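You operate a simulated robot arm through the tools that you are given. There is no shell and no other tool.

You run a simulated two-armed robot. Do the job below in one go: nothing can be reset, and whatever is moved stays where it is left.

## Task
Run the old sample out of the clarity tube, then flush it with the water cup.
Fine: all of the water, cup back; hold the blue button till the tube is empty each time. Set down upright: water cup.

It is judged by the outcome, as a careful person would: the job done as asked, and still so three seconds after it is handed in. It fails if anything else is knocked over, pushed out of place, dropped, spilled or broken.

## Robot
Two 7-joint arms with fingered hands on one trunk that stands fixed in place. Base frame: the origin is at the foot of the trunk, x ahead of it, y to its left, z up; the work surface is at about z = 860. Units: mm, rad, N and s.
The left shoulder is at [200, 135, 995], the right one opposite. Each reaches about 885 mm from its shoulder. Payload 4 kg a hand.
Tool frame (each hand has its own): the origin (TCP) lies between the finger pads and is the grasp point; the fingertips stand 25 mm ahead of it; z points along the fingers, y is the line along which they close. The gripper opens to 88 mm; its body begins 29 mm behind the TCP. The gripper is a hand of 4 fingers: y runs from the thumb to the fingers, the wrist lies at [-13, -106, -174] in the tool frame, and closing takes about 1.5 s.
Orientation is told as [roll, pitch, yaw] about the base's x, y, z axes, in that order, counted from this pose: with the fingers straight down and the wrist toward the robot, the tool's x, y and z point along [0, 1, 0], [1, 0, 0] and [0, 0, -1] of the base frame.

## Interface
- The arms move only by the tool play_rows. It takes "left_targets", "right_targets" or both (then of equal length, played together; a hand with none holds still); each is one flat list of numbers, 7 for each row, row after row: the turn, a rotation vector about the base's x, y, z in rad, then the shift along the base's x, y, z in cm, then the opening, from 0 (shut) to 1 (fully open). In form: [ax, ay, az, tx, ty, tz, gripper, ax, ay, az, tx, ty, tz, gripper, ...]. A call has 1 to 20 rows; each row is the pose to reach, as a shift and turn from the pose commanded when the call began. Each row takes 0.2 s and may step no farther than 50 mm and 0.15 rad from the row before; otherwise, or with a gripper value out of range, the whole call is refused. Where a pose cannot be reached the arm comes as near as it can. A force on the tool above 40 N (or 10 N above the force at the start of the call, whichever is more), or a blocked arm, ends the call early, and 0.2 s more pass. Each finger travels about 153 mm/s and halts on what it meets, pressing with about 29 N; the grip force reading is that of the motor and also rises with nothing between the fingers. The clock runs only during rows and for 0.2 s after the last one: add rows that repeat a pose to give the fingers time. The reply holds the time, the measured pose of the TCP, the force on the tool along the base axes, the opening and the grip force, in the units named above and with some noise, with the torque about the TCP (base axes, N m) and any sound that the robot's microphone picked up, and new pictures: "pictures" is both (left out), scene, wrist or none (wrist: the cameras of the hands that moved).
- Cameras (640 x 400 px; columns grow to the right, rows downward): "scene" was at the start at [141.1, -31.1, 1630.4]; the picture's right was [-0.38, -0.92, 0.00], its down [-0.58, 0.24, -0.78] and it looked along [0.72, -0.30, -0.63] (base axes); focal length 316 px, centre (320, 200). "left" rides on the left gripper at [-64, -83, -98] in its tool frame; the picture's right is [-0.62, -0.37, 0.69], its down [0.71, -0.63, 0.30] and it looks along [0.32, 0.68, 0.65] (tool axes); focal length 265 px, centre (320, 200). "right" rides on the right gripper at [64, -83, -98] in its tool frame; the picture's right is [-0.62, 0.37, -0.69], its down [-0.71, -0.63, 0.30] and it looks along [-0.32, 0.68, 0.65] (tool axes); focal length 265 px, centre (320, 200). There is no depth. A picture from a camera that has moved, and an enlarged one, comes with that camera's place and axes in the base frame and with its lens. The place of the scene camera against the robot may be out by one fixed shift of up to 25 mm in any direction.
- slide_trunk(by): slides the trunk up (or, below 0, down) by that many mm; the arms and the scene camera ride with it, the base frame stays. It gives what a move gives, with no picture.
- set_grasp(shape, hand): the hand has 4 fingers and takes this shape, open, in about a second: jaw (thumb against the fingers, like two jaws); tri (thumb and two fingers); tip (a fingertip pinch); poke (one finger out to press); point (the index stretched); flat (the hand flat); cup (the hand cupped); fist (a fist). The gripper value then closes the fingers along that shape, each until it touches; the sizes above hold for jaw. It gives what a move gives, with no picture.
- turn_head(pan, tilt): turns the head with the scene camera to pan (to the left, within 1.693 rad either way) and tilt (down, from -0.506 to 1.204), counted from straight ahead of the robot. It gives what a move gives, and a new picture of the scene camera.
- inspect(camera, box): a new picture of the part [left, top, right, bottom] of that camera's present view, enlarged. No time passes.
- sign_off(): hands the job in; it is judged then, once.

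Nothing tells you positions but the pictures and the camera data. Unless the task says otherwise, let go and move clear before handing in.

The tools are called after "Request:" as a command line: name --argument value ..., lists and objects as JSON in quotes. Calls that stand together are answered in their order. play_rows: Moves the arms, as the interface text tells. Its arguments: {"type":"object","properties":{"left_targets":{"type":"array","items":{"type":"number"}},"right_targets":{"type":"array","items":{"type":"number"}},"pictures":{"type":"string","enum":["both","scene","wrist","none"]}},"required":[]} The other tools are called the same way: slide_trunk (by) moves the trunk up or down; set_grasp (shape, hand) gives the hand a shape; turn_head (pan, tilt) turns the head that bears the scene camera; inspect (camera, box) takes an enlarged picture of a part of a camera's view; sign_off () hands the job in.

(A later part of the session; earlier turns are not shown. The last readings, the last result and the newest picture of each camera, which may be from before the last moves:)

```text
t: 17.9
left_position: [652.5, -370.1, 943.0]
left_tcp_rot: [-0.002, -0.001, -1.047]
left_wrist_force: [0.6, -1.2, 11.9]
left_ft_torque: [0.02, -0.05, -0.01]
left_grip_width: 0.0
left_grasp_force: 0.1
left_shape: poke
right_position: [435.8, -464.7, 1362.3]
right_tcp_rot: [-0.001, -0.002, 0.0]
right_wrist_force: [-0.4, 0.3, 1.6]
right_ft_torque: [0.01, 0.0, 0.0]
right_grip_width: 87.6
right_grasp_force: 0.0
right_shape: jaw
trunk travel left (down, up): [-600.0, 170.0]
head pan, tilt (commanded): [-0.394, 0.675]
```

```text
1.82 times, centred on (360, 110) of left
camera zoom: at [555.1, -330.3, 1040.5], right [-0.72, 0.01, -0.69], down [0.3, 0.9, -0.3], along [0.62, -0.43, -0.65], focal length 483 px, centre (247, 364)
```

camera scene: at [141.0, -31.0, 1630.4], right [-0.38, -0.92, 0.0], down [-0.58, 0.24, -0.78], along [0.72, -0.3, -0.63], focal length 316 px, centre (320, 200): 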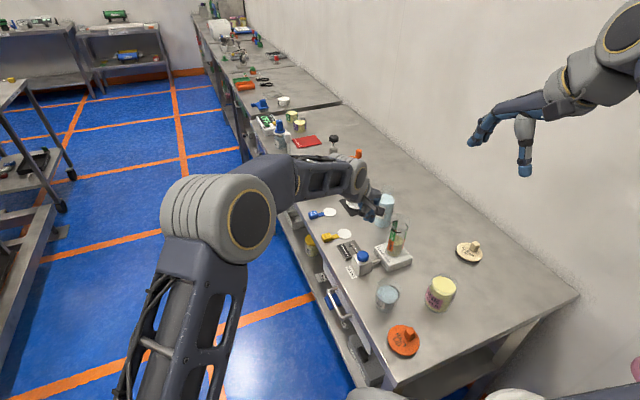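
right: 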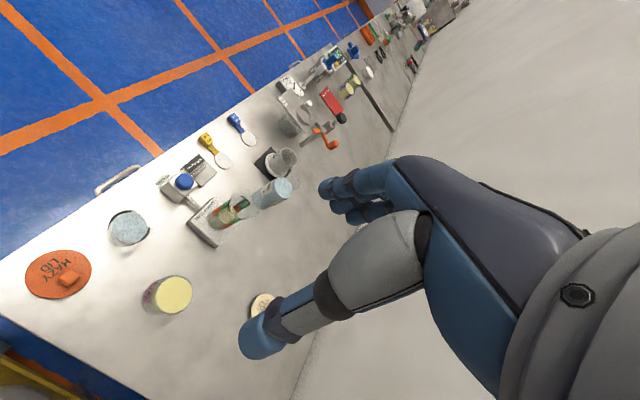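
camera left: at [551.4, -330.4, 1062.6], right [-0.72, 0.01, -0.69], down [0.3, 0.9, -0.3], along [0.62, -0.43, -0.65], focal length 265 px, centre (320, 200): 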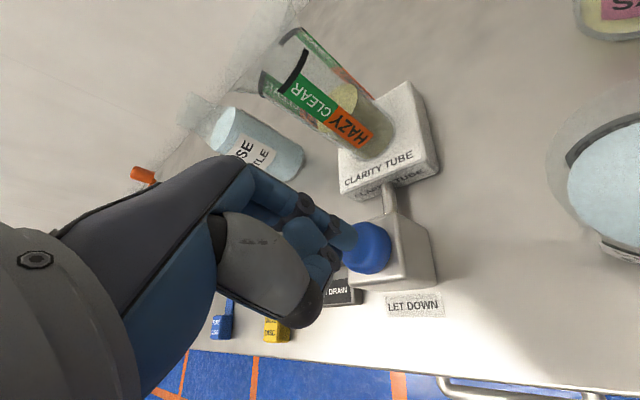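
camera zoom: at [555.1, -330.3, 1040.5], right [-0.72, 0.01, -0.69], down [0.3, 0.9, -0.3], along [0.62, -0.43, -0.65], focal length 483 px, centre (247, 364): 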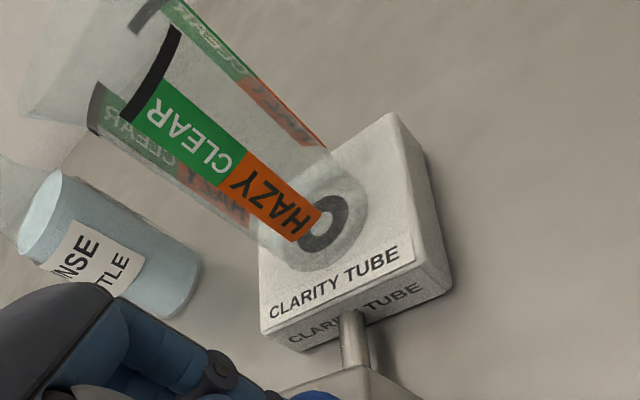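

The tube is empty. I'll release the button by lifting straight up, then check the area.

Request:
play_rows --left_targets '[0, 0, 0, 0, 0, 1.0, 1, 0, 0, 0, 0, 0, 3.0, 1, 0, 0, 0, 0, 0, 7.0, 1, 0, 0, 0, 0, 0, 11.5, 1, 0, 0, 0, 0, 0, 16, 1, 0, 0, 0, 0, 0, 20, 1]' --pictures "both"

Request:
inspect --camera "scene" --box '[330, 205, 430, 275]'

Request:
inspect --camera "right" --box '[130, 140, 258, 220]'

```text
t: 19.3
left_position: [654.3, -371.8, 1139.7]
left_tcp_rot: [0.003, 0.001, -1.047]
left_wrist_force: [0.2, 1.2, 1.4]
left_ft_torque: [0.02, -0.02, 0.04]
left_grip_width: 0.0
left_grasp_force: 0.1
left_shape: poke
right_position: [435.7, -465.3, 1362.6]
right_tcp_rot: [0.001, -0.001, 0.0]
right_wrist_force: [0.0, -0.4, -1.2]
right_ft_torque: [0.0, 0.01, 0.01]
right_grip_width: 87.5
right_grasp_force: 0.0
right_shape: jaw
trunk travel left (down, up): [-600.0, 170.0]
head pan, tilt (commanded): [-0.394, 0.675]
camera scene: at [141.3, -31.2, 1630.3], right [-0.38, -0.92, 0.0], down [-0.58, 0.24, -0.78], along [0.72, -0.3, -0.63], focal length 316 px, centre (320, 200)
camera left: at [557.3, -331.5, 1238.1], right [-0.72, 0.01, -0.69], down [0.3, 0.9, -0.3], along [0.62, -0.43, -0.65], focal length 265 px, centre (320, 200)
```

scene: 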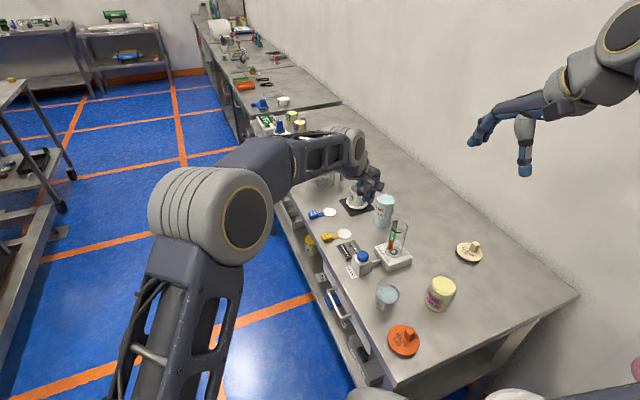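
left: 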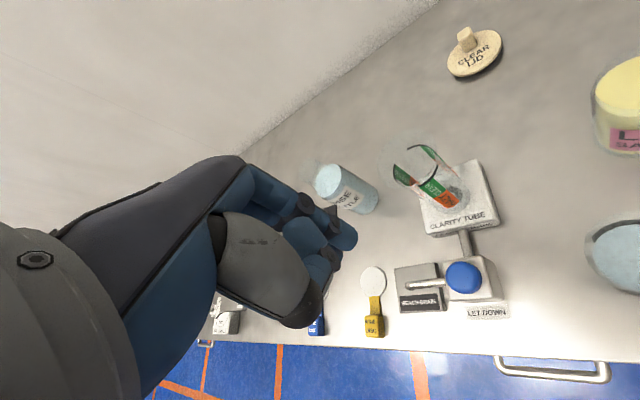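

```text
5.71 times, centred on (380, 240) of scene
camera zoom: at [141.3, -31.2, 1630.3], right [-0.38, -0.92, 0.0], down [-0.58, 0.24, -0.78], along [0.72, -0.3, -0.63], focal length 1804 px, centre (-23, -29)
```

zoom: 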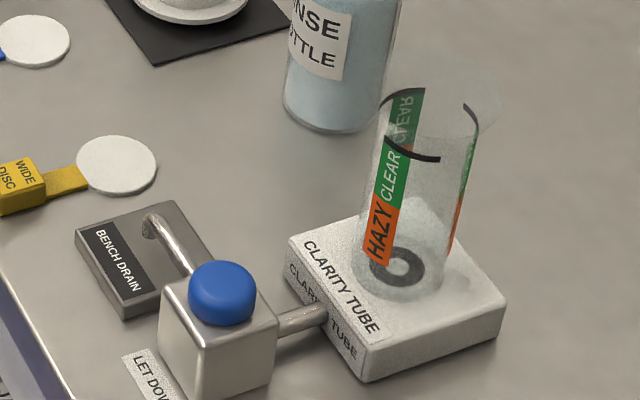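

```text
5.00 times, centred on (194, 180) of right
camera zoom: at [352.9, -400.9, 1460.6], right [0.37, -0.62, 0.69], down [-0.63, -0.71, -0.3], along [0.68, -0.32, -0.65], focal length 1327 px, centre (950, 300)
```

zoom: 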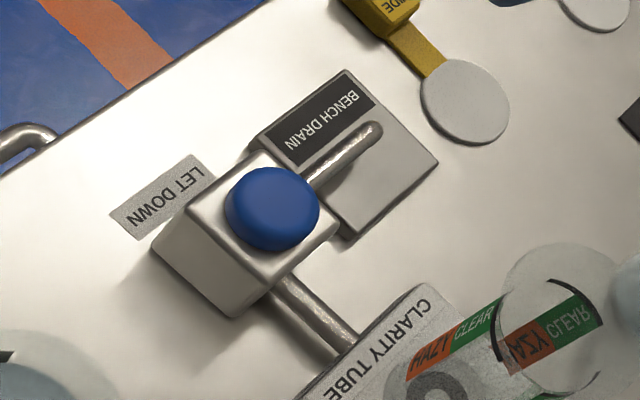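

The old sample is out, the button is back up and nothing was disturbed. Next is the water cup: I'll swing the left hand back toward its left side over the bench edge and set it to jaw.

Request:
play_rows --left_targets '[0, 0, 0.131, -1.7, 1.65, 0.5, 1, 0, 0, 0.262, -3.4, 3.3, 1, 1, 0, 0, 0.393, -5.1, 4.95, 1.5, 1, 0, 0, 0.524, -6.8, 6.6, 2, 1, 0, 0, 0.654, -8.5, 8.25, 2, 1, 0, 0, 0.785, -10.2, 9.9, 2, 1, 0, 0, 0.916, -11.9, 11.55, 2, 1, 0, 0, 1.047, -13.4, 13.2, 2, 1]' --pictures "none"

Request:
set_grasp --shape "jaw" --hand "left"

Request:
inspect --camera "left" --box '[0, 0, 640, 400]'

Request:
inspect --camera "scene" --box '[160, 100, 480, 380]'

Request:
inspect --camera "right" --box '[0, 60, 320, 300]'

```text
t: 21.1
left_position: [519.7, -239.2, 1162.2]
left_tcp_rot: [-0.001, -0.001, 0.002]
left_wrist_force: [0.6, 0.2, 0.3]
left_ft_torque: [0.05, 0.0, 0.02]
left_grip_width: 0.0
left_grasp_force: 0.0
left_shape: poke
right_position: [436.3, -465.1, 1362.7]
right_tcp_rot: [0.0, 0.001, 0.0]
right_wrist_force: [0.4, -0.2, 1.1]
right_ft_torque: [0.01, 0.0, 0.0]
right_grip_width: 87.7
right_grasp_force: 0.0
right_shape: jaw
trunk travel left (down, up): [-600.0, 170.0]
head pan, tilt (commanded): [-0.394, 0.675]
```

```text
t: 22.0
left_position: [519.3, -239.4, 1160.5]
left_tcp_rot: [0.0, -0.001, -0.001]
left_wrist_force: [0.4, -0.4, 0.9]
left_ft_torque: [0.0, 0.01, 0.03]
left_grip_width: 87.8
left_grasp_force: 0.1
left_shape: jaw
right_position: [437.0, -464.4, 1363.4]
right_tcp_rot: [-0.001, 0.001, 0.0]
right_wrist_force: [-0.1, 0.2, 1.0]
right_ft_torque: [-0.01, 0.02, -0.01]
right_grip_width: 87.6
right_grasp_force: 0.1
right_shape: jaw
trunk travel left (down, up): [-600.0, 170.0]
head pan, tilt (commanded): [-0.394, 0.675]
```

```text
1.00 times, centred on (320, 200) of left (not enlarged: the box is as wide or as high as the picture)
camera zoom: at [435.9, -303.1, 1259.8], right [-0.37, -0.62, -0.69], down [-0.63, 0.71, -0.3], along [0.68, 0.32, -0.65], focal length 265 px, centre (320, 200)
```

zoom: 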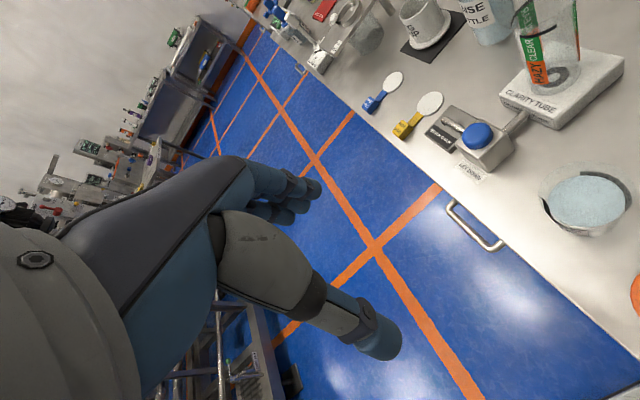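

```text
1.43 times, centred on (320, 240) of scene
camera zoom: at [141.1, -31.1, 1630.4], right [-0.38, -0.92, 0.0], down [-0.58, 0.24, -0.78], along [0.72, -0.3, -0.63], focal length 451 px, centre (320, 143)
```

zoom: 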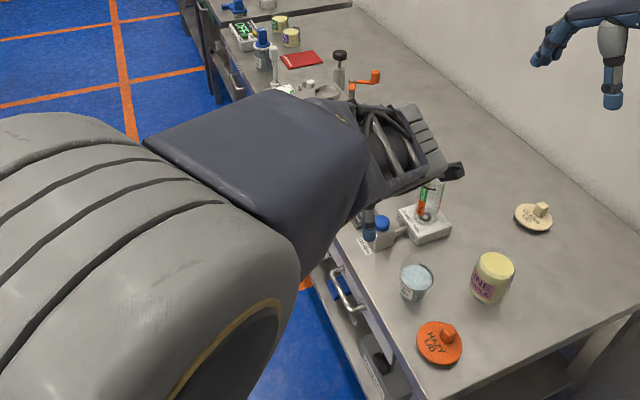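

```text
1.67 times, centred on (160, 180) of right
camera zoom: at [352.7, -400.8, 1460.7], right [0.37, -0.62, 0.69], down [-0.63, -0.71, -0.3], along [0.68, -0.32, -0.65], focal length 442 px, centre (587, 233)
```

zoom: 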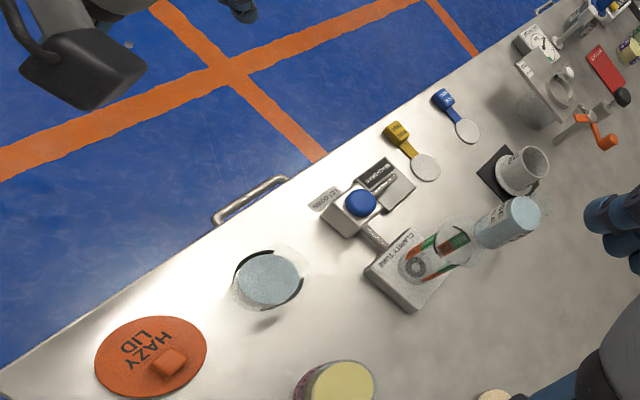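

The left camera now sees the cup from the left. I'll zoom on it from both the left and right cameras to fix its position and height.

Request:
inspect --camera "left" --box '[520, 150, 640, 250]'

Request:
inspect --camera "right" --box '[80, 190, 176, 250]'

Request:
inspect --camera "scene" --box '[346, 265, 426, 315]'

Request:
inspect --camera "left" --box '[480, 0, 640, 140]'

```text
4.00 times, centred on (580, 200) of left
camera zoom: at [435.9, -303.1, 1259.8], right [-0.37, -0.62, -0.69], down [-0.63, 0.71, -0.3], along [0.68, 0.32, -0.65], focal length 1062 px, centre (-720, 200)
```

zoom: 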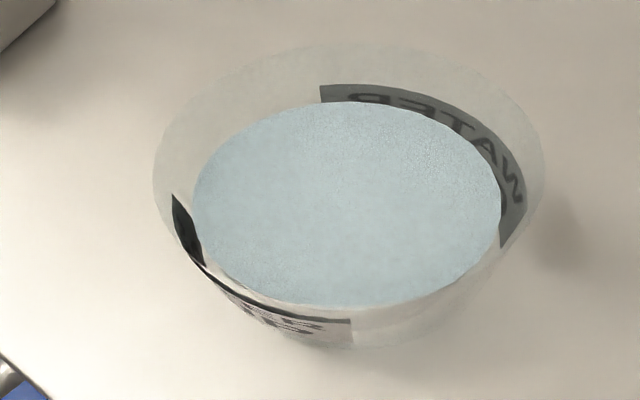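

```text
6.67 times, centred on (128, 220) of right
camera zoom: at [352.7, -400.8, 1460.7], right [0.37, -0.62, 0.69], down [-0.63, -0.71, -0.3], along [0.68, -0.32, -0.65], focal length 1769 px, centre (1600, 67)
```

zoom: 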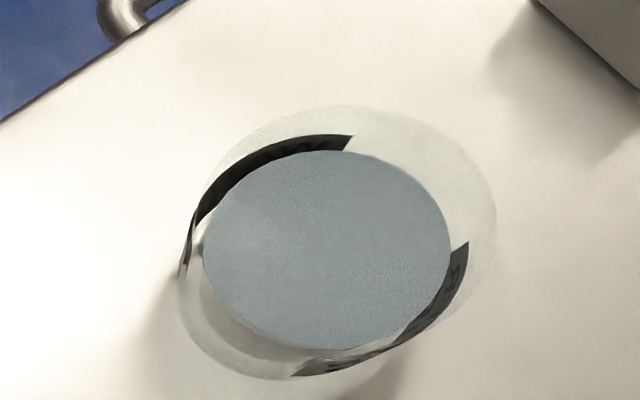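

```text
8.00 times, centred on (386, 290) of scene
camera zoom: at [141.1, -31.1, 1630.4], right [-0.38, -0.92, 0.0], down [-0.58, 0.24, -0.78], along [0.72, -0.3, -0.63], focal length 2525 px, centre (-208, -520)
```

zoom: 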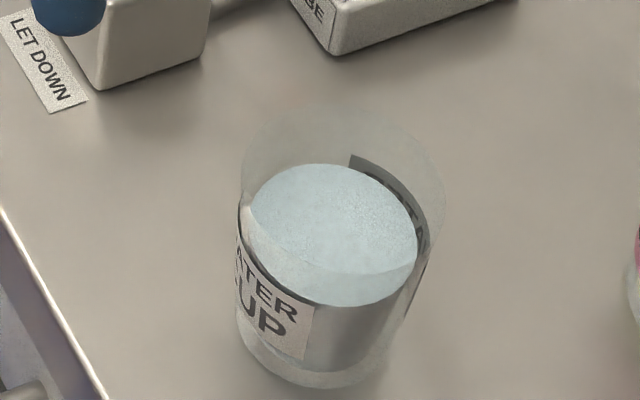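

```text
2.86 times, centred on (560, 70) of left
camera zoom: at [435.9, -303.1, 1259.8], right [-0.37, -0.62, -0.69], down [-0.63, 0.71, -0.3], along [0.68, 0.32, -0.65], focal length 758 px, centre (-366, 571)
```

zoom: 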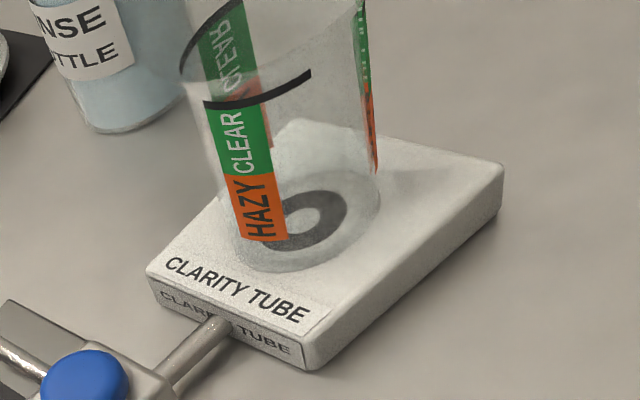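

The cup's rim centre is near (511, -377, 947), about 66 mm across, with the water about 18 mm below the rim. I'll look at how the jaw fingers are spread before choosing the grasp height.

Request:
inspect --camera "left" --box '[190, 140, 430, 390]'

Request:
inspect --camera "right" --box '[180, 140, 500, 400]'

Request:
inspect --camera "scene" --box '[440, 60, 600, 200]'

```text
1.60 times, centred on (310, 265) of left
camera zoom: at [435.9, -303.1, 1259.8], right [-0.37, -0.62, -0.69], down [-0.63, 0.71, -0.3], along [0.68, 0.32, -0.65], focal length 425 px, centre (336, 96)
```

zoom: 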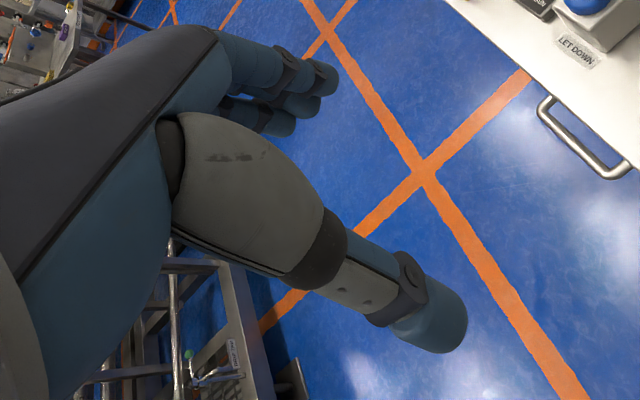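

```text
1.54 times, centred on (340, 270) of right
camera zoom: at [352.7, -400.8, 1460.7], right [0.37, -0.62, 0.69], down [-0.63, -0.71, -0.3], along [0.68, -0.32, -0.65], focal length 408 px, centre (289, 92)
```

zoom: 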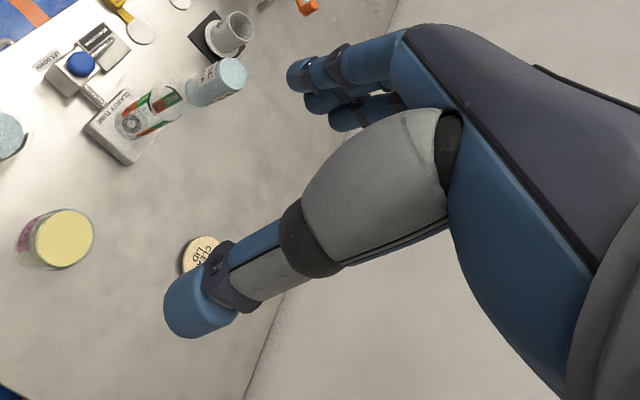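

```text
2.86 times, centred on (520, 130) of scene
camera zoom: at [141.1, -31.1, 1630.4], right [-0.38, -0.92, 0.0], down [-0.58, 0.24, -0.78], along [0.72, -0.3, -0.63], focal length 902 px, centre (-251, 400)
```

zoom: 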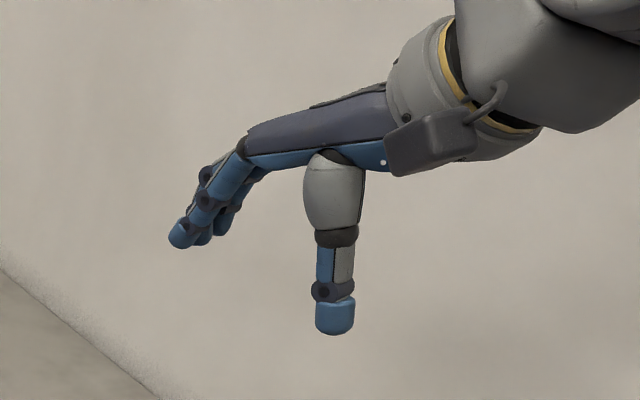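

The fingers sit slightly toward the lower side of the tool point once the palm faces right. I'll roll the left hand so the palm faces the cup, staying just off the bench edge, then take a look.

Request:
play_rows --left_targets '[-0.131, 0, 0, -0.07, 0.1, -1.2, 1, -0.262, 0, 0, -0.14, 0.2, -2.4, 1, -0.393, 0, 0, -0.21, 0.3, -3.6, 1, -0.524, 0, 0, -0.28, 0.4, -4.8, 1, -0.654, 0, 0, -0.35, 0.5, -6.0, 1, -0.785, 0, 0, -0.42, 0.6, -7.2, 1, -0.916, 0, 0, -0.49, 0.7, -8.4, 1, -1.047, 0, 0, -0.56, 0.8, -9.6, 1, -1.178, 0, 0, -0.63, 0.9, -10.8, 1, -1.309, 0, 0, -0.7, 0.95, -12.0, 1, -1.44, 0, 0, -0.77, 1.0, -13.2, 1, -1.571, 0, 0, -0.84, 1.0, -14.4, 1, -1.571, 0, 0, -0.84, 1.0, -14.4, 1]' --pictures "both"

```text
t: 24.8
left_position: [509.7, -229.1, 1018.3]
left_tcp_rot: [-1.573, 0.001, -0.001]
left_wrist_force: [0.4, 0.0, 0.6]
left_ft_torque: [-0.01, 0.03, 0.03]
left_grip_width: 87.8
left_grasp_force: 0.1
left_shape: jaw
right_position: [435.5, -465.0, 1361.8]
right_tcp_rot: [0.0, 0.0, 0.0]
right_wrist_force: [0.0, 0.0, -0.1]
right_ft_torque: [0.01, 0.01, 0.01]
right_grip_width: 87.7
right_grasp_force: 0.1
right_shape: jaw
trunk travel left (down, up): [-600.0, 170.0]
head pan, tilt (commanded): [-0.394, 0.675]
camera scene: at [141.0, -31.1, 1630.4], right [-0.38, -0.92, 0.0], down [-0.58, 0.24, -0.78], along [0.72, -0.3, -0.63], focal length 316 px, centre (320, 200)
camera left: at [426.8, -130.0, 1081.6], right [-0.37, -0.69, 0.62], down [-0.63, -0.31, -0.71], along [0.68, -0.65, -0.32], focal length 265 px, centre (320, 200)
```

scene: 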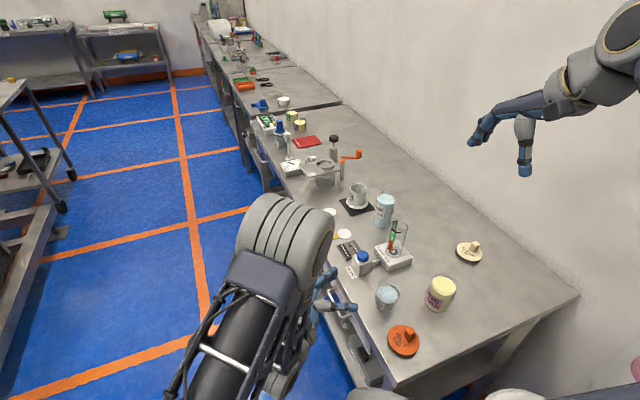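
left: 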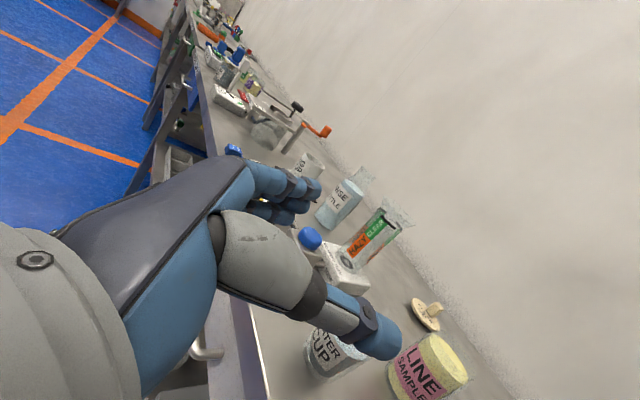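

The palm now faces the cup and the pose was reached. I'll lower to grasp height while still clear of the bench edge, then check alignment.

Request:
play_rows --left_targets '[0, 0, 0, 0.05, 0, -2.5, 1, 0, 0, 0, 0.1, 0, -5.0, 1, 0, 0, 0, 0.15, 0, -7.5, 1, 0, 0, 0, 0.15, 0, -10, 1]' --pictures "wrist"

Request:
inspect --camera "right" --box '[0, 100, 240, 300]'

Request:
inspect --camera "left" --box '[200, 120, 460, 400]'

Request:
inspect --camera "scene" --box '[290, 240, 450, 380]'

```text
t: 25.8
left_position: [511.9, -229.5, 918.4]
left_tcp_rot: [-1.571, -0.003, 0.001]
left_wrist_force: [0.2, -0.8, 0.2]
left_ft_torque: [0.01, 0.02, 0.0]
left_grip_width: 87.9
left_grasp_force: 0.0
left_shape: jaw
right_position: [435.4, -464.4, 1361.1]
right_tcp_rot: [-0.001, 0.0, 0.0]
right_wrist_force: [1.2, -0.1, 0.9]
right_ft_torque: [-0.02, -0.02, -0.01]
right_grip_width: 87.6
right_grasp_force: 0.0
right_shape: jaw
trunk travel left (down, up): [-600.0, 170.0]
head pan, tilt (commanded): [-0.394, 0.675]
camera left: at [429.0, -130.9, 982.8], right [-0.37, -0.69, 0.62], down [-0.63, -0.3, -0.71], along [0.68, -0.65, -0.32], focal length 265 px, centre (320, 200)
```

left: 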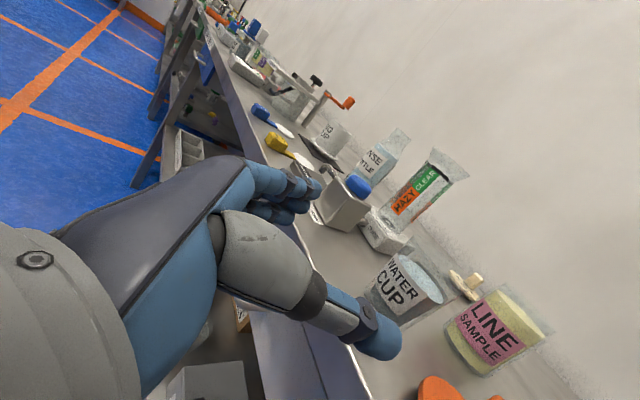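

```text
2.00 times, centred on (120, 200) of right
camera zoom: at [352.5, -400.9, 1460.8], right [0.37, -0.62, 0.69], down [-0.63, -0.71, -0.3], along [0.68, -0.32, -0.65], focal length 531 px, centre (720, 200)
```

zoom: 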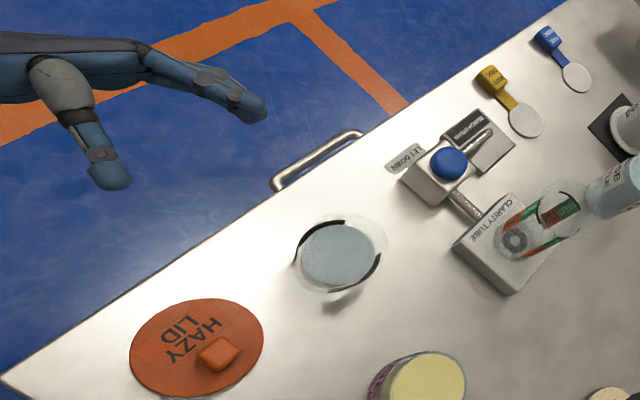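

```text
1.43 times, centred on (330, 260) of left
camera zoom: at [429.0, -130.9, 982.8], right [-0.37, -0.69, 0.62], down [-0.63, -0.3, -0.71], along [0.68, -0.65, -0.32], focal length 379 px, centre (306, 114)
```

zoom: 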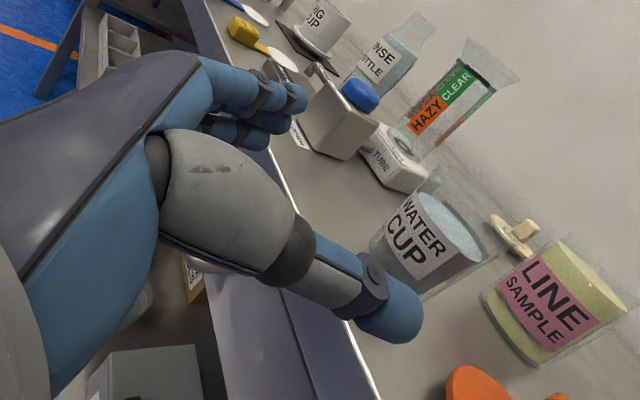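

```text
2.86 times, centred on (370, 310) of scene
camera zoom: at [140.9, -31.2, 1630.5], right [-0.38, -0.92, 0.0], down [-0.58, 0.24, -0.78], along [0.72, -0.3, -0.63], focal length 902 px, centre (177, -114)
```

zoom: 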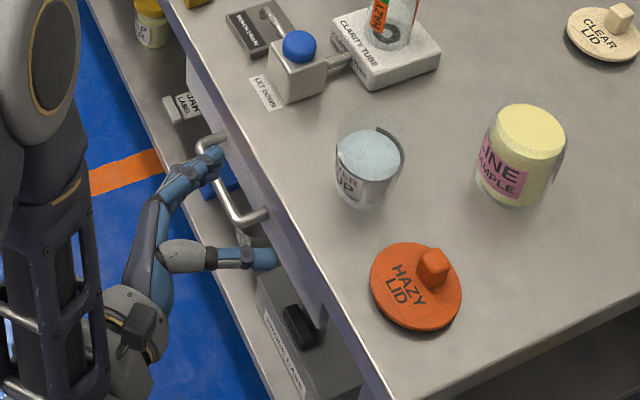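

Thumb and fingers straddle x = 511, which matches the cup's centre, and the hazy lid and jar are clear. I'll slide in toward the cup and stop short to check.

Request:
play_rows --left_targets '[0, 0, 0, 0, -2.5, 0, 1, 0, 0, 0, 0, -5, 0, 1, 0, 0, 0, 0, -7.5, 0, 1, 0, 0, 0, 0, -9.5, 0, 1, 0, 0, 0, 0, -11, 0, 1, 0, 0, 0, 0, -12, 0, 1]' --pictures "wrist"

Request:
inspect --camera "right" --box '[60, 150, 220, 270]'

Request:
inspect --camera "scene" --box '[320, 250, 440, 340]'

Request:
inspect --camera "left" --box '[200, 120, 460, 400]'

```text
t: 27.2
left_position: [512.1, -350.6, 917.9]
left_tcp_rot: [-1.571, 0.001, 0.0]
left_wrist_force: [-0.6, 0.6, -0.5]
left_ft_torque: [0.03, 0.01, -0.01]
left_grip_width: 87.8
left_grasp_force: 0.1
left_shape: jaw
right_position: [436.2, -464.5, 1361.6]
right_tcp_rot: [0.001, 0.001, -0.002]
right_wrist_force: [0.5, -1.6, -0.1]
right_ft_torque: [0.01, 0.0, 0.01]
right_grip_width: 87.5
right_grasp_force: 0.1
right_shape: jaw
trunk travel left (down, up): [-600.0, 170.0]
head pan, tilt (commanded): [-0.394, 0.675]
camera left: at [428.5, -250.7, 981.8], right [-0.37, -0.69, 0.62], down [-0.63, -0.3, -0.71], along [0.68, -0.65, -0.32], focal length 265 px, centre (320, 200)
```

left: 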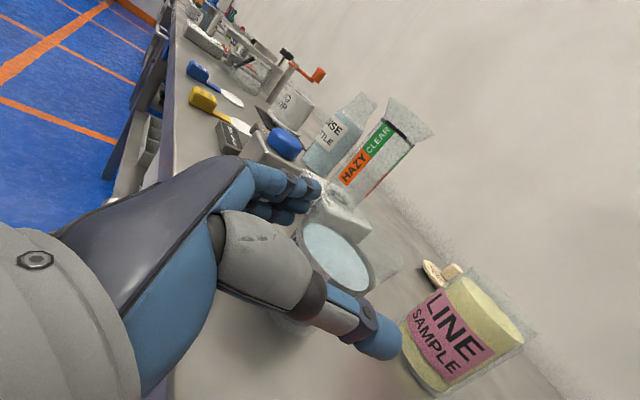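

```text
3.33 times, centred on (140, 210) of right
camera zoom: at [352.8, -400.7, 1460.7], right [0.37, -0.62, 0.69], down [-0.63, -0.71, -0.3], along [0.68, -0.32, -0.65], focal length 885 px, centre (920, 167)
```

zoom: 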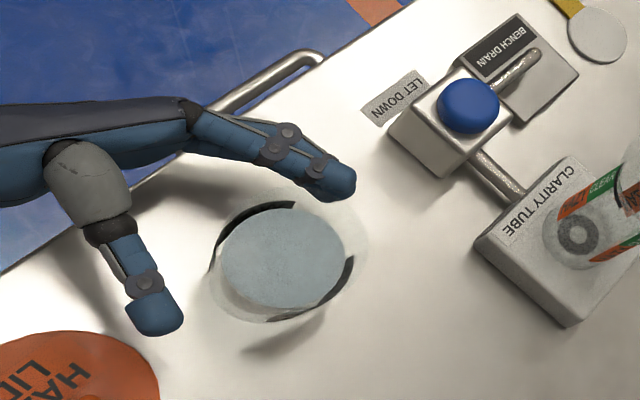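

```text
4.44 times, centred on (380, 295) of scene
camera zoom: at [141.1, -31.0, 1630.4], right [-0.38, -0.92, 0.0], down [-0.58, 0.24, -0.78], along [0.72, -0.3, -0.63], focal length 1403 px, centre (53, -222)
```

zoom: 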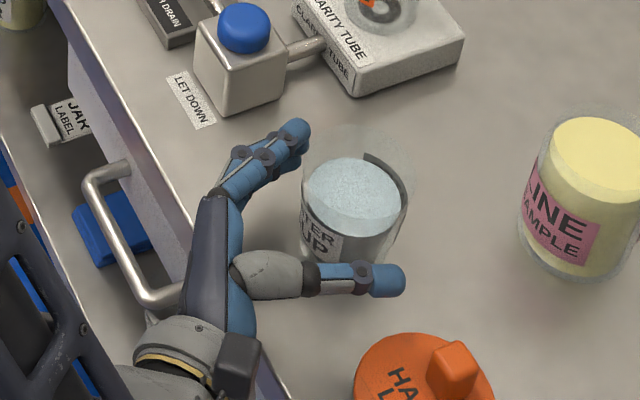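

```text
1.43 times, centred on (330, 260) of left
camera zoom: at [428.5, -250.7, 981.8], right [-0.37, -0.69, 0.62], down [-0.63, -0.3, -0.71], along [0.68, -0.65, -0.32], focal length 379 px, centre (306, 114)
```

zoom: 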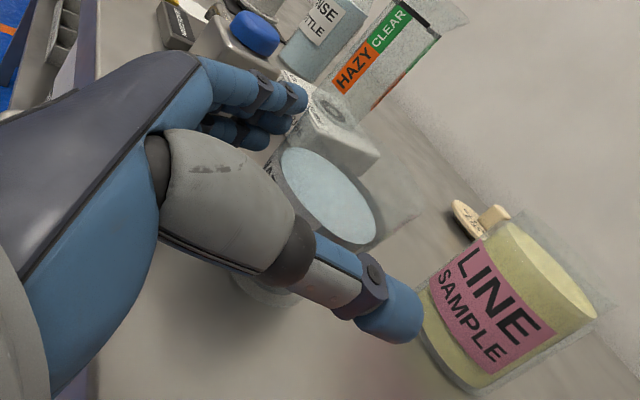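

Alignment looks good. I'll move in the last 15 mm, then close gradually so neither side shoves the cup.

Request:
play_rows --left_targets '[0, 0, 0, -0.05, -0.5, 0, 1, 0, 0, 0, -0.05, -1.0, 0, 1, 0, 0, 0, -0.05, -1.5, 0, 1, 0, 0, 0, -0.05, -1.5, 0, 0.92, 0, 0, 0, -0.05, -1.5, 0, 0.86, 0, 0, 0, -0.05, -1.5, 0, 0.82, 0, 0, 0, -0.05, -1.5, 0, 0.8, 0, 0, 0, -0.05, -1.5, 0, 0.8]' --pictures "none"

Request:
inspect --camera "right" --box '[80, 170, 200, 260]'

Request:
inspect --camera "scene" --box '[340, 255, 430, 325]'

Request:
inspect --camera "left" --box '[240, 150, 420, 370]'

```text
t: 29.0
left_position: [512.0, -364.7, 918.6]
left_tcp_rot: [-1.571, 0.0, -0.001]
left_wrist_force: [0.9, 0.8, -0.3]
left_ft_torque: [0.01, 0.0, -0.01]
left_grip_width: 70.8
left_grasp_force: 0.1
left_shape: jaw
right_position: [436.3, -463.6, 1363.1]
right_tcp_rot: [-0.001, -0.001, 0.0]
right_wrist_force: [1.0, -0.5, -0.3]
right_ft_torque: [0.01, -0.04, -0.01]
right_grip_width: 87.6
right_grasp_force: 0.0
right_shape: jaw
trunk travel left (down, up): [-600.0, 170.0]
head pan, tilt (commanded): [-0.394, 0.675]
```

```text
4.44 times, centred on (140, 215) of right
camera zoom: at [352.8, -400.8, 1460.7], right [0.37, -0.62, 0.69], down [-0.63, -0.71, -0.3], along [0.68, -0.32, -0.65], focal length 1180 px, centre (1120, 133)
```

zoom: 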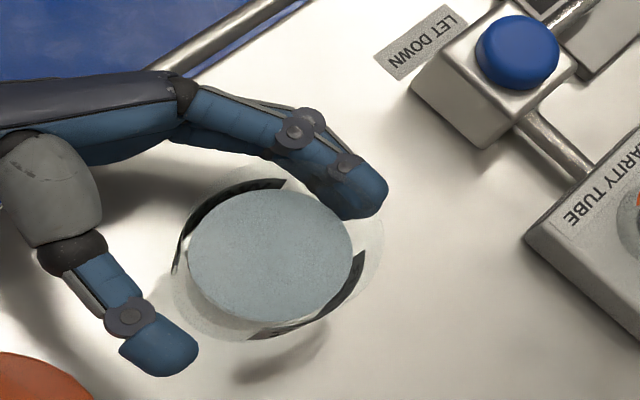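

```text
5.71 times, centred on (385, 290) of scene
camera zoom: at [141.1, -31.1, 1630.4], right [-0.38, -0.92, 0.0], down [-0.58, 0.24, -0.78], along [0.72, -0.3, -0.63], focal length 1804 px, centre (-51, -314)
```

zoom: 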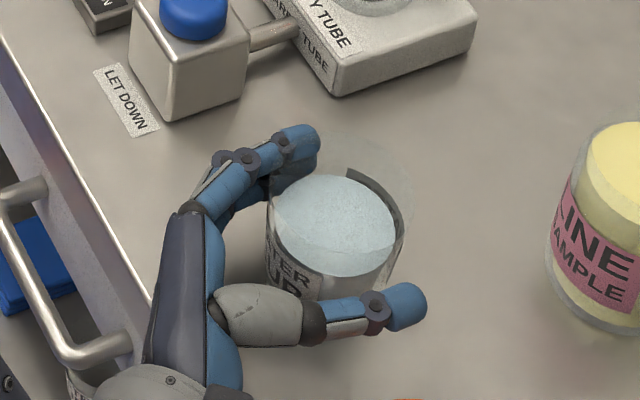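

```text
1.82 times, centred on (330, 260) of left
camera zoom: at [428.1, -266.1, 982.0], right [-0.37, -0.69, 0.62], down [-0.63, -0.3, -0.71], along [0.68, -0.65, -0.32], focal length 483 px, centre (302, 91)
```

zoom: 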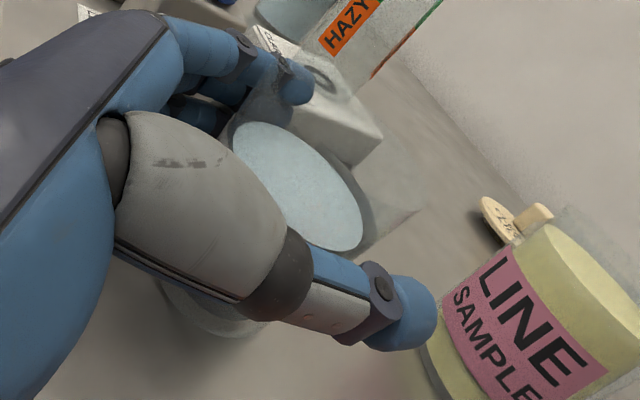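

At 71 mm opening the cup is still untouched and centred. I'll close slowly onto it.

Request:
play_rows --left_targets '[0, 0, 0, 0, 0, 0, 0.785, 0, 0, 0, 0, 0, 0, 0.77, 0, 0, 0, 0, 0, 0, 0.755, 0, 0, 0, 0, 0, 0, 0.74, 0, 0, 0, 0, 0, 0, 0.725, 0, 0, 0, 0, 0, 0, 0.71, 0, 0, 0, 0, 0, 0, 0.695, 0, 0, 0, 0, 0, 0, 0.68, 0, 0, 0, 0, 0, 0, 0.665, 0, 0, 0, 0, 0, 0, 0.65]' --pictures "none"

Request:
inspect --camera "right" --box '[80, 170, 200, 260]'

Request:
inspect --camera "scene" --box '[340, 255, 430, 325]'

```text
t: 31.2
left_position: [511.3, -364.3, 918.4]
left_tcp_rot: [-1.57, 0.0, 0.001]
left_wrist_force: [0.8, 0.5, 0.1]
left_ft_torque: [-0.01, 0.04, 0.0]
left_grip_width: 57.7
left_grasp_force: 0.1
left_shape: jaw
right_position: [437.7, -466.3, 1362.2]
right_tcp_rot: [-0.001, 0.0, 0.0]
right_wrist_force: [1.4, -0.1, -0.1]
right_ft_torque: [-0.01, -0.03, 0.02]
right_grip_width: 87.3
right_grasp_force: 0.0
right_shape: jaw
trunk travel left (down, up): [-600.0, 170.0]
head pan, tilt (commanded): [-0.394, 0.675]
```

```text
4.44 times, centred on (140, 215) of right
camera zoom: at [352.8, -400.8, 1460.7], right [0.37, -0.62, 0.69], down [-0.63, -0.71, -0.3], along [0.68, -0.32, -0.65], focal length 1180 px, centre (1120, 133)
```

zoom: 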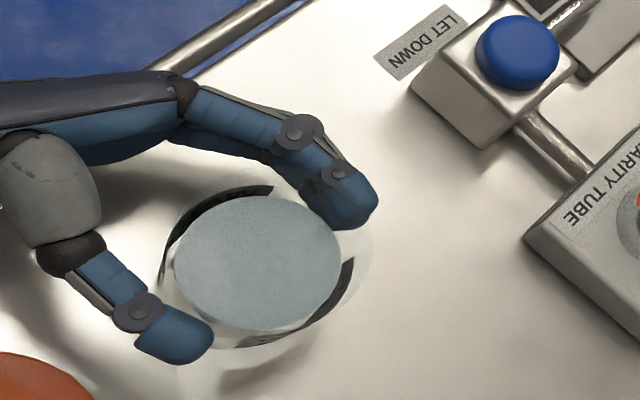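

```text
5.71 times, centred on (385, 290) of scene
camera zoom: at [141.1, -31.1, 1630.4], right [-0.38, -0.92, 0.0], down [-0.58, 0.24, -0.78], along [0.72, -0.3, -0.63], focal length 1804 px, centre (-51, -314)
```

zoom: 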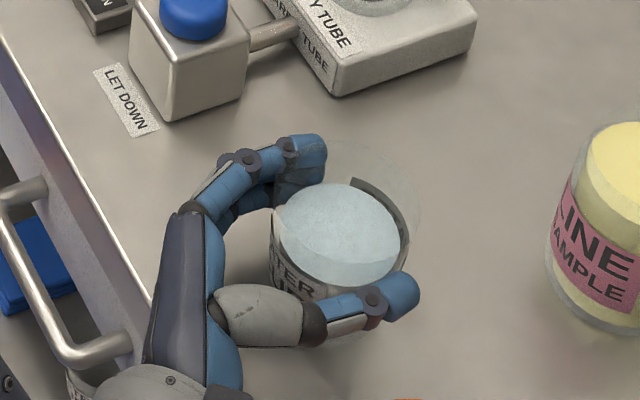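

The fingers touched first and nudged the cup about 5 mm toward the thumb. I'll put it back at its original spot later, and for now I keep closing slowly until both sides hold.

Request:
play_rows --left_targets '[0, 0, 0, 0, 0, 0, 0.635, 0, 0, 0, 0, 0, 0, 0.62, 0, 0, 0, 0, 0, 0, 0.605, 0, 0, 0, 0, 0, 0, 0.59, 0, 0, 0, 0, 0, 0, 0.575, 0, 0, 0, 0, 0, 0, 0.56, 0, 0, 0, 0, 0, 0, 0.545]' --pictures "none"

Request:
inspect --camera "right" --box '[80, 170, 200, 260]'

Request:
inspect --camera "scene" --box '[340, 255, 430, 325]'

```text
t: 32.8
left_position: [511.1, -365.3, 917.5]
left_tcp_rot: [-1.57, 0.002, -0.001]
left_wrist_force: [0.8, 0.1, -0.2]
left_ft_torque: [0.04, -0.06, 0.0]
left_grip_width: 50.1
left_grasp_force: 29.0
left_shape: jaw
right_position: [436.6, -465.6, 1362.9]
right_tcp_rot: [0.0, 0.001, 0.0]
right_wrist_force: [0.5, 0.2, -0.1]
right_ft_torque: [0.0, 0.0, -0.01]
right_grip_width: 87.5
right_grasp_force: 0.0
right_shape: jaw
trunk travel left (down, up): [-600.0, 170.0]
head pan, tilt (commanded): [-0.394, 0.675]
```

```text
4.44 times, centred on (140, 215) of right
camera zoom: at [352.8, -400.8, 1460.7], right [0.37, -0.62, 0.69], down [-0.63, -0.71, -0.3], along [0.68, -0.32, -0.65], focal length 1180 px, centre (1120, 133)
```

zoom: 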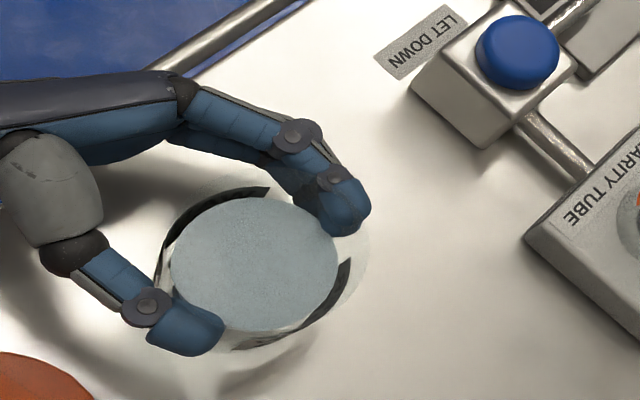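

```text
5.71 times, centred on (385, 290) of scene
camera zoom: at [141.1, -31.1, 1630.4], right [-0.38, -0.92, 0.0], down [-0.58, 0.24, -0.78], along [0.72, -0.3, -0.63], focal length 1804 px, centre (-51, -314)
```

zoom: 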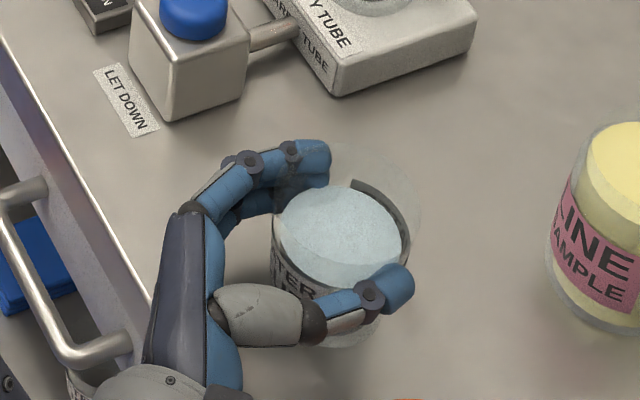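

The grip is solid at 29 N with the cup between thumb and fingers. I'll firm up the command and lift a little, watching whether the cup follows level.

Request:
play_rows --left_targets '[0, 0, 0, 0, 0, 0, 0.45, 0, 0, 0, 0, 0, 0, 0.4, 0, 0, 0, 0, 0, 0, 0.4, 0, 0, 0, 0, 0, 0.4, 0.4, 0, 0, 0, 0, 0, 0.9, 0.4, 0, 0, 0, 0, 0, 1.5, 0.4, 0, 0, 0, 0, 0, 2.0, 0.4, 0, 0, 0, 0, 0, 2.0, 0.4]' --pictures "wrist"

Request:
inspect --camera "right" --box '[80, 160, 200, 250]'

Request:
inspect --camera "scene" --box '[340, 245, 430, 315]'

```text
t: 34.6
left_position: [510.7, -364.4, 939.5]
left_tcp_rot: [-1.571, 0.0, 0.0]
left_wrist_force: [0.9, -0.3, -1.7]
left_ft_torque: [0.02, 0.0, -0.03]
left_grip_width: 49.9
left_grasp_force: 29.1
left_shape: jaw
right_position: [436.3, -465.4, 1361.3]
right_tcp_rot: [-0.002, -0.001, -0.001]
right_wrist_force: [0.6, 0.6, -0.9]
right_ft_torque: [-0.02, 0.03, -0.02]
right_grip_width: 87.4
right_grasp_force: 0.0
right_shape: jaw
trunk travel left (down, up): [-600.0, 170.0]
head pan, tilt (commanded): [-0.394, 0.675]
camera left: at [427.7, -265.5, 1002.3], right [-0.37, -0.69, 0.62], down [-0.63, -0.3, -0.71], along [0.68, -0.65, -0.32], focal length 265 px, centre (320, 200)
```

left: 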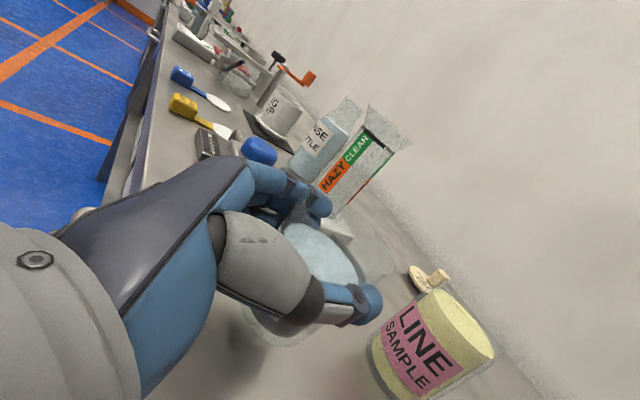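

```text
4.44 times, centred on (140, 205) of right
camera zoom: at [352.8, -400.8, 1460.7], right [0.37, -0.62, 0.69], down [-0.63, -0.71, -0.3], along [0.68, -0.32, -0.65], focal length 1180 px, centre (1120, 178)
```

zoom: 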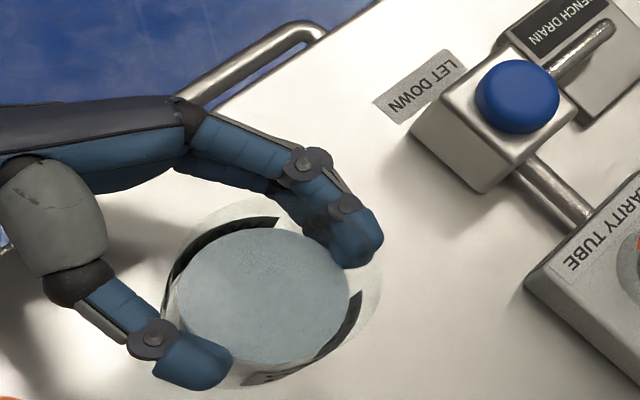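

```text
5.71 times, centred on (385, 280) of scene
camera zoom: at [141.1, -31.1, 1630.4], right [-0.38, -0.92, 0.0], down [-0.58, 0.24, -0.78], along [0.72, -0.3, -0.63], focal length 1804 px, centre (-51, -257)
```

zoom: 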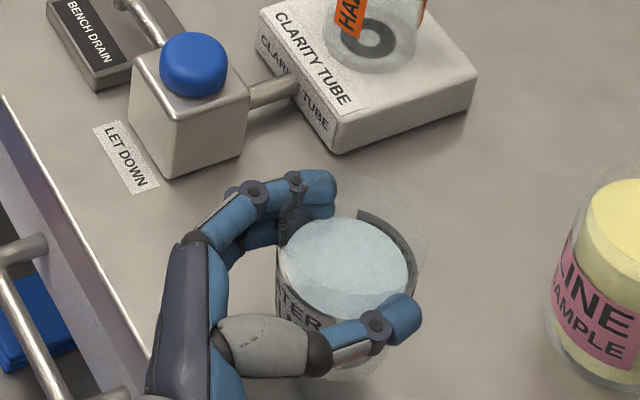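

The cup lifts level with the hand and holds about 1.7 N of load. Before carrying it I'll measure the tube mouth again from the left camera's low angle.

Request:
inspect --camera "left" --box '[300, 90, 428, 230]'

Request:
inspect --camera "right" --box '[200, 180, 264, 220]'

Request:
inspect --camera "scene" --box '[376, 205, 424, 245]'

Request:
inspect --camera "left" --box '[220, 160, 420, 360]'

```text
2.86 times, centred on (364, 160) of left
camera zoom: at [427.7, -265.5, 1002.3], right [-0.37, -0.69, 0.62], down [-0.63, -0.3, -0.71], along [0.68, -0.65, -0.32], focal length 758 px, centre (194, 314)
```

zoom: 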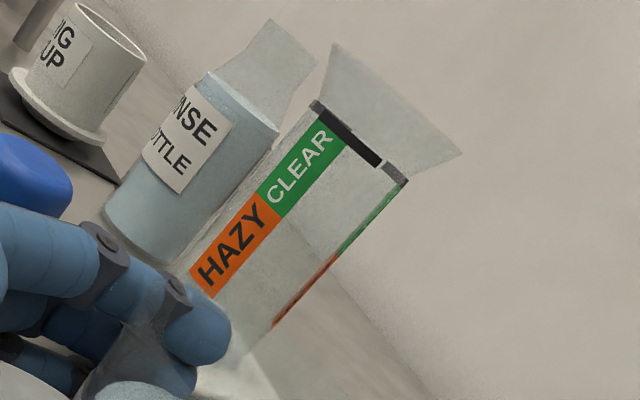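

```text
10.00 times, centred on (232, 200) of right
camera zoom: at [352.8, -400.8, 1460.7], right [0.37, -0.62, 0.69], down [-0.63, -0.71, -0.3], along [0.68, -0.32, -0.65], focal length 2654 px, centre (1200, 200)
```

zoom: 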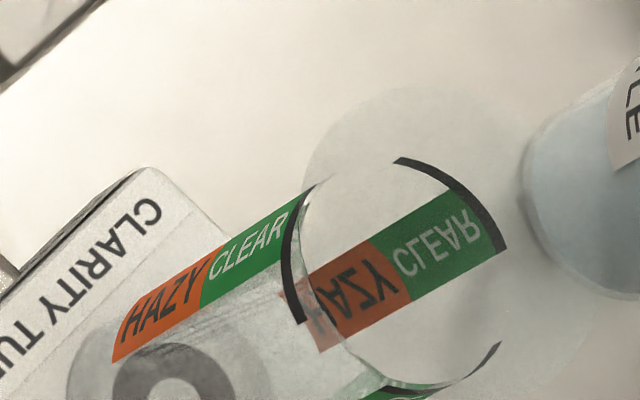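

```text
10.00 times, centred on (400, 225) of scene
camera zoom: at [141.1, -31.1, 1630.4], right [-0.38, -0.92, 0.0], down [-0.58, 0.24, -0.78], along [0.72, -0.3, -0.63], focal length 3156 px, centre (-480, -50)
```

zoom: 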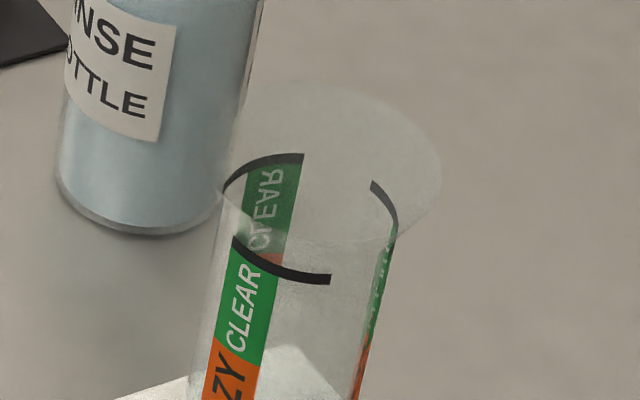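

```text
2.00 times, centred on (320, 260) of left
camera zoom: at [427.7, -265.5, 1002.3], right [-0.37, -0.69, 0.62], down [-0.63, -0.3, -0.71], along [0.68, -0.65, -0.32], focal length 531 px, centre (320, 80)
```

zoom: 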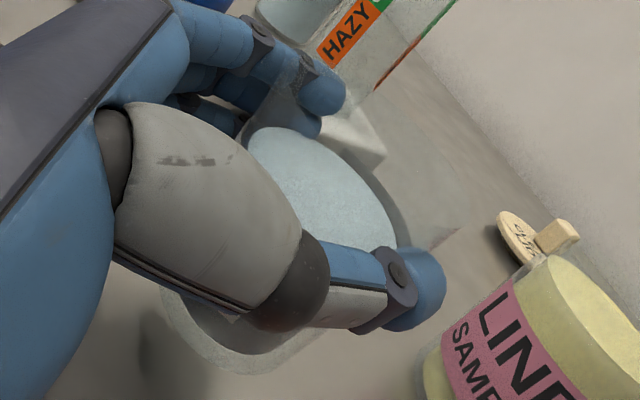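

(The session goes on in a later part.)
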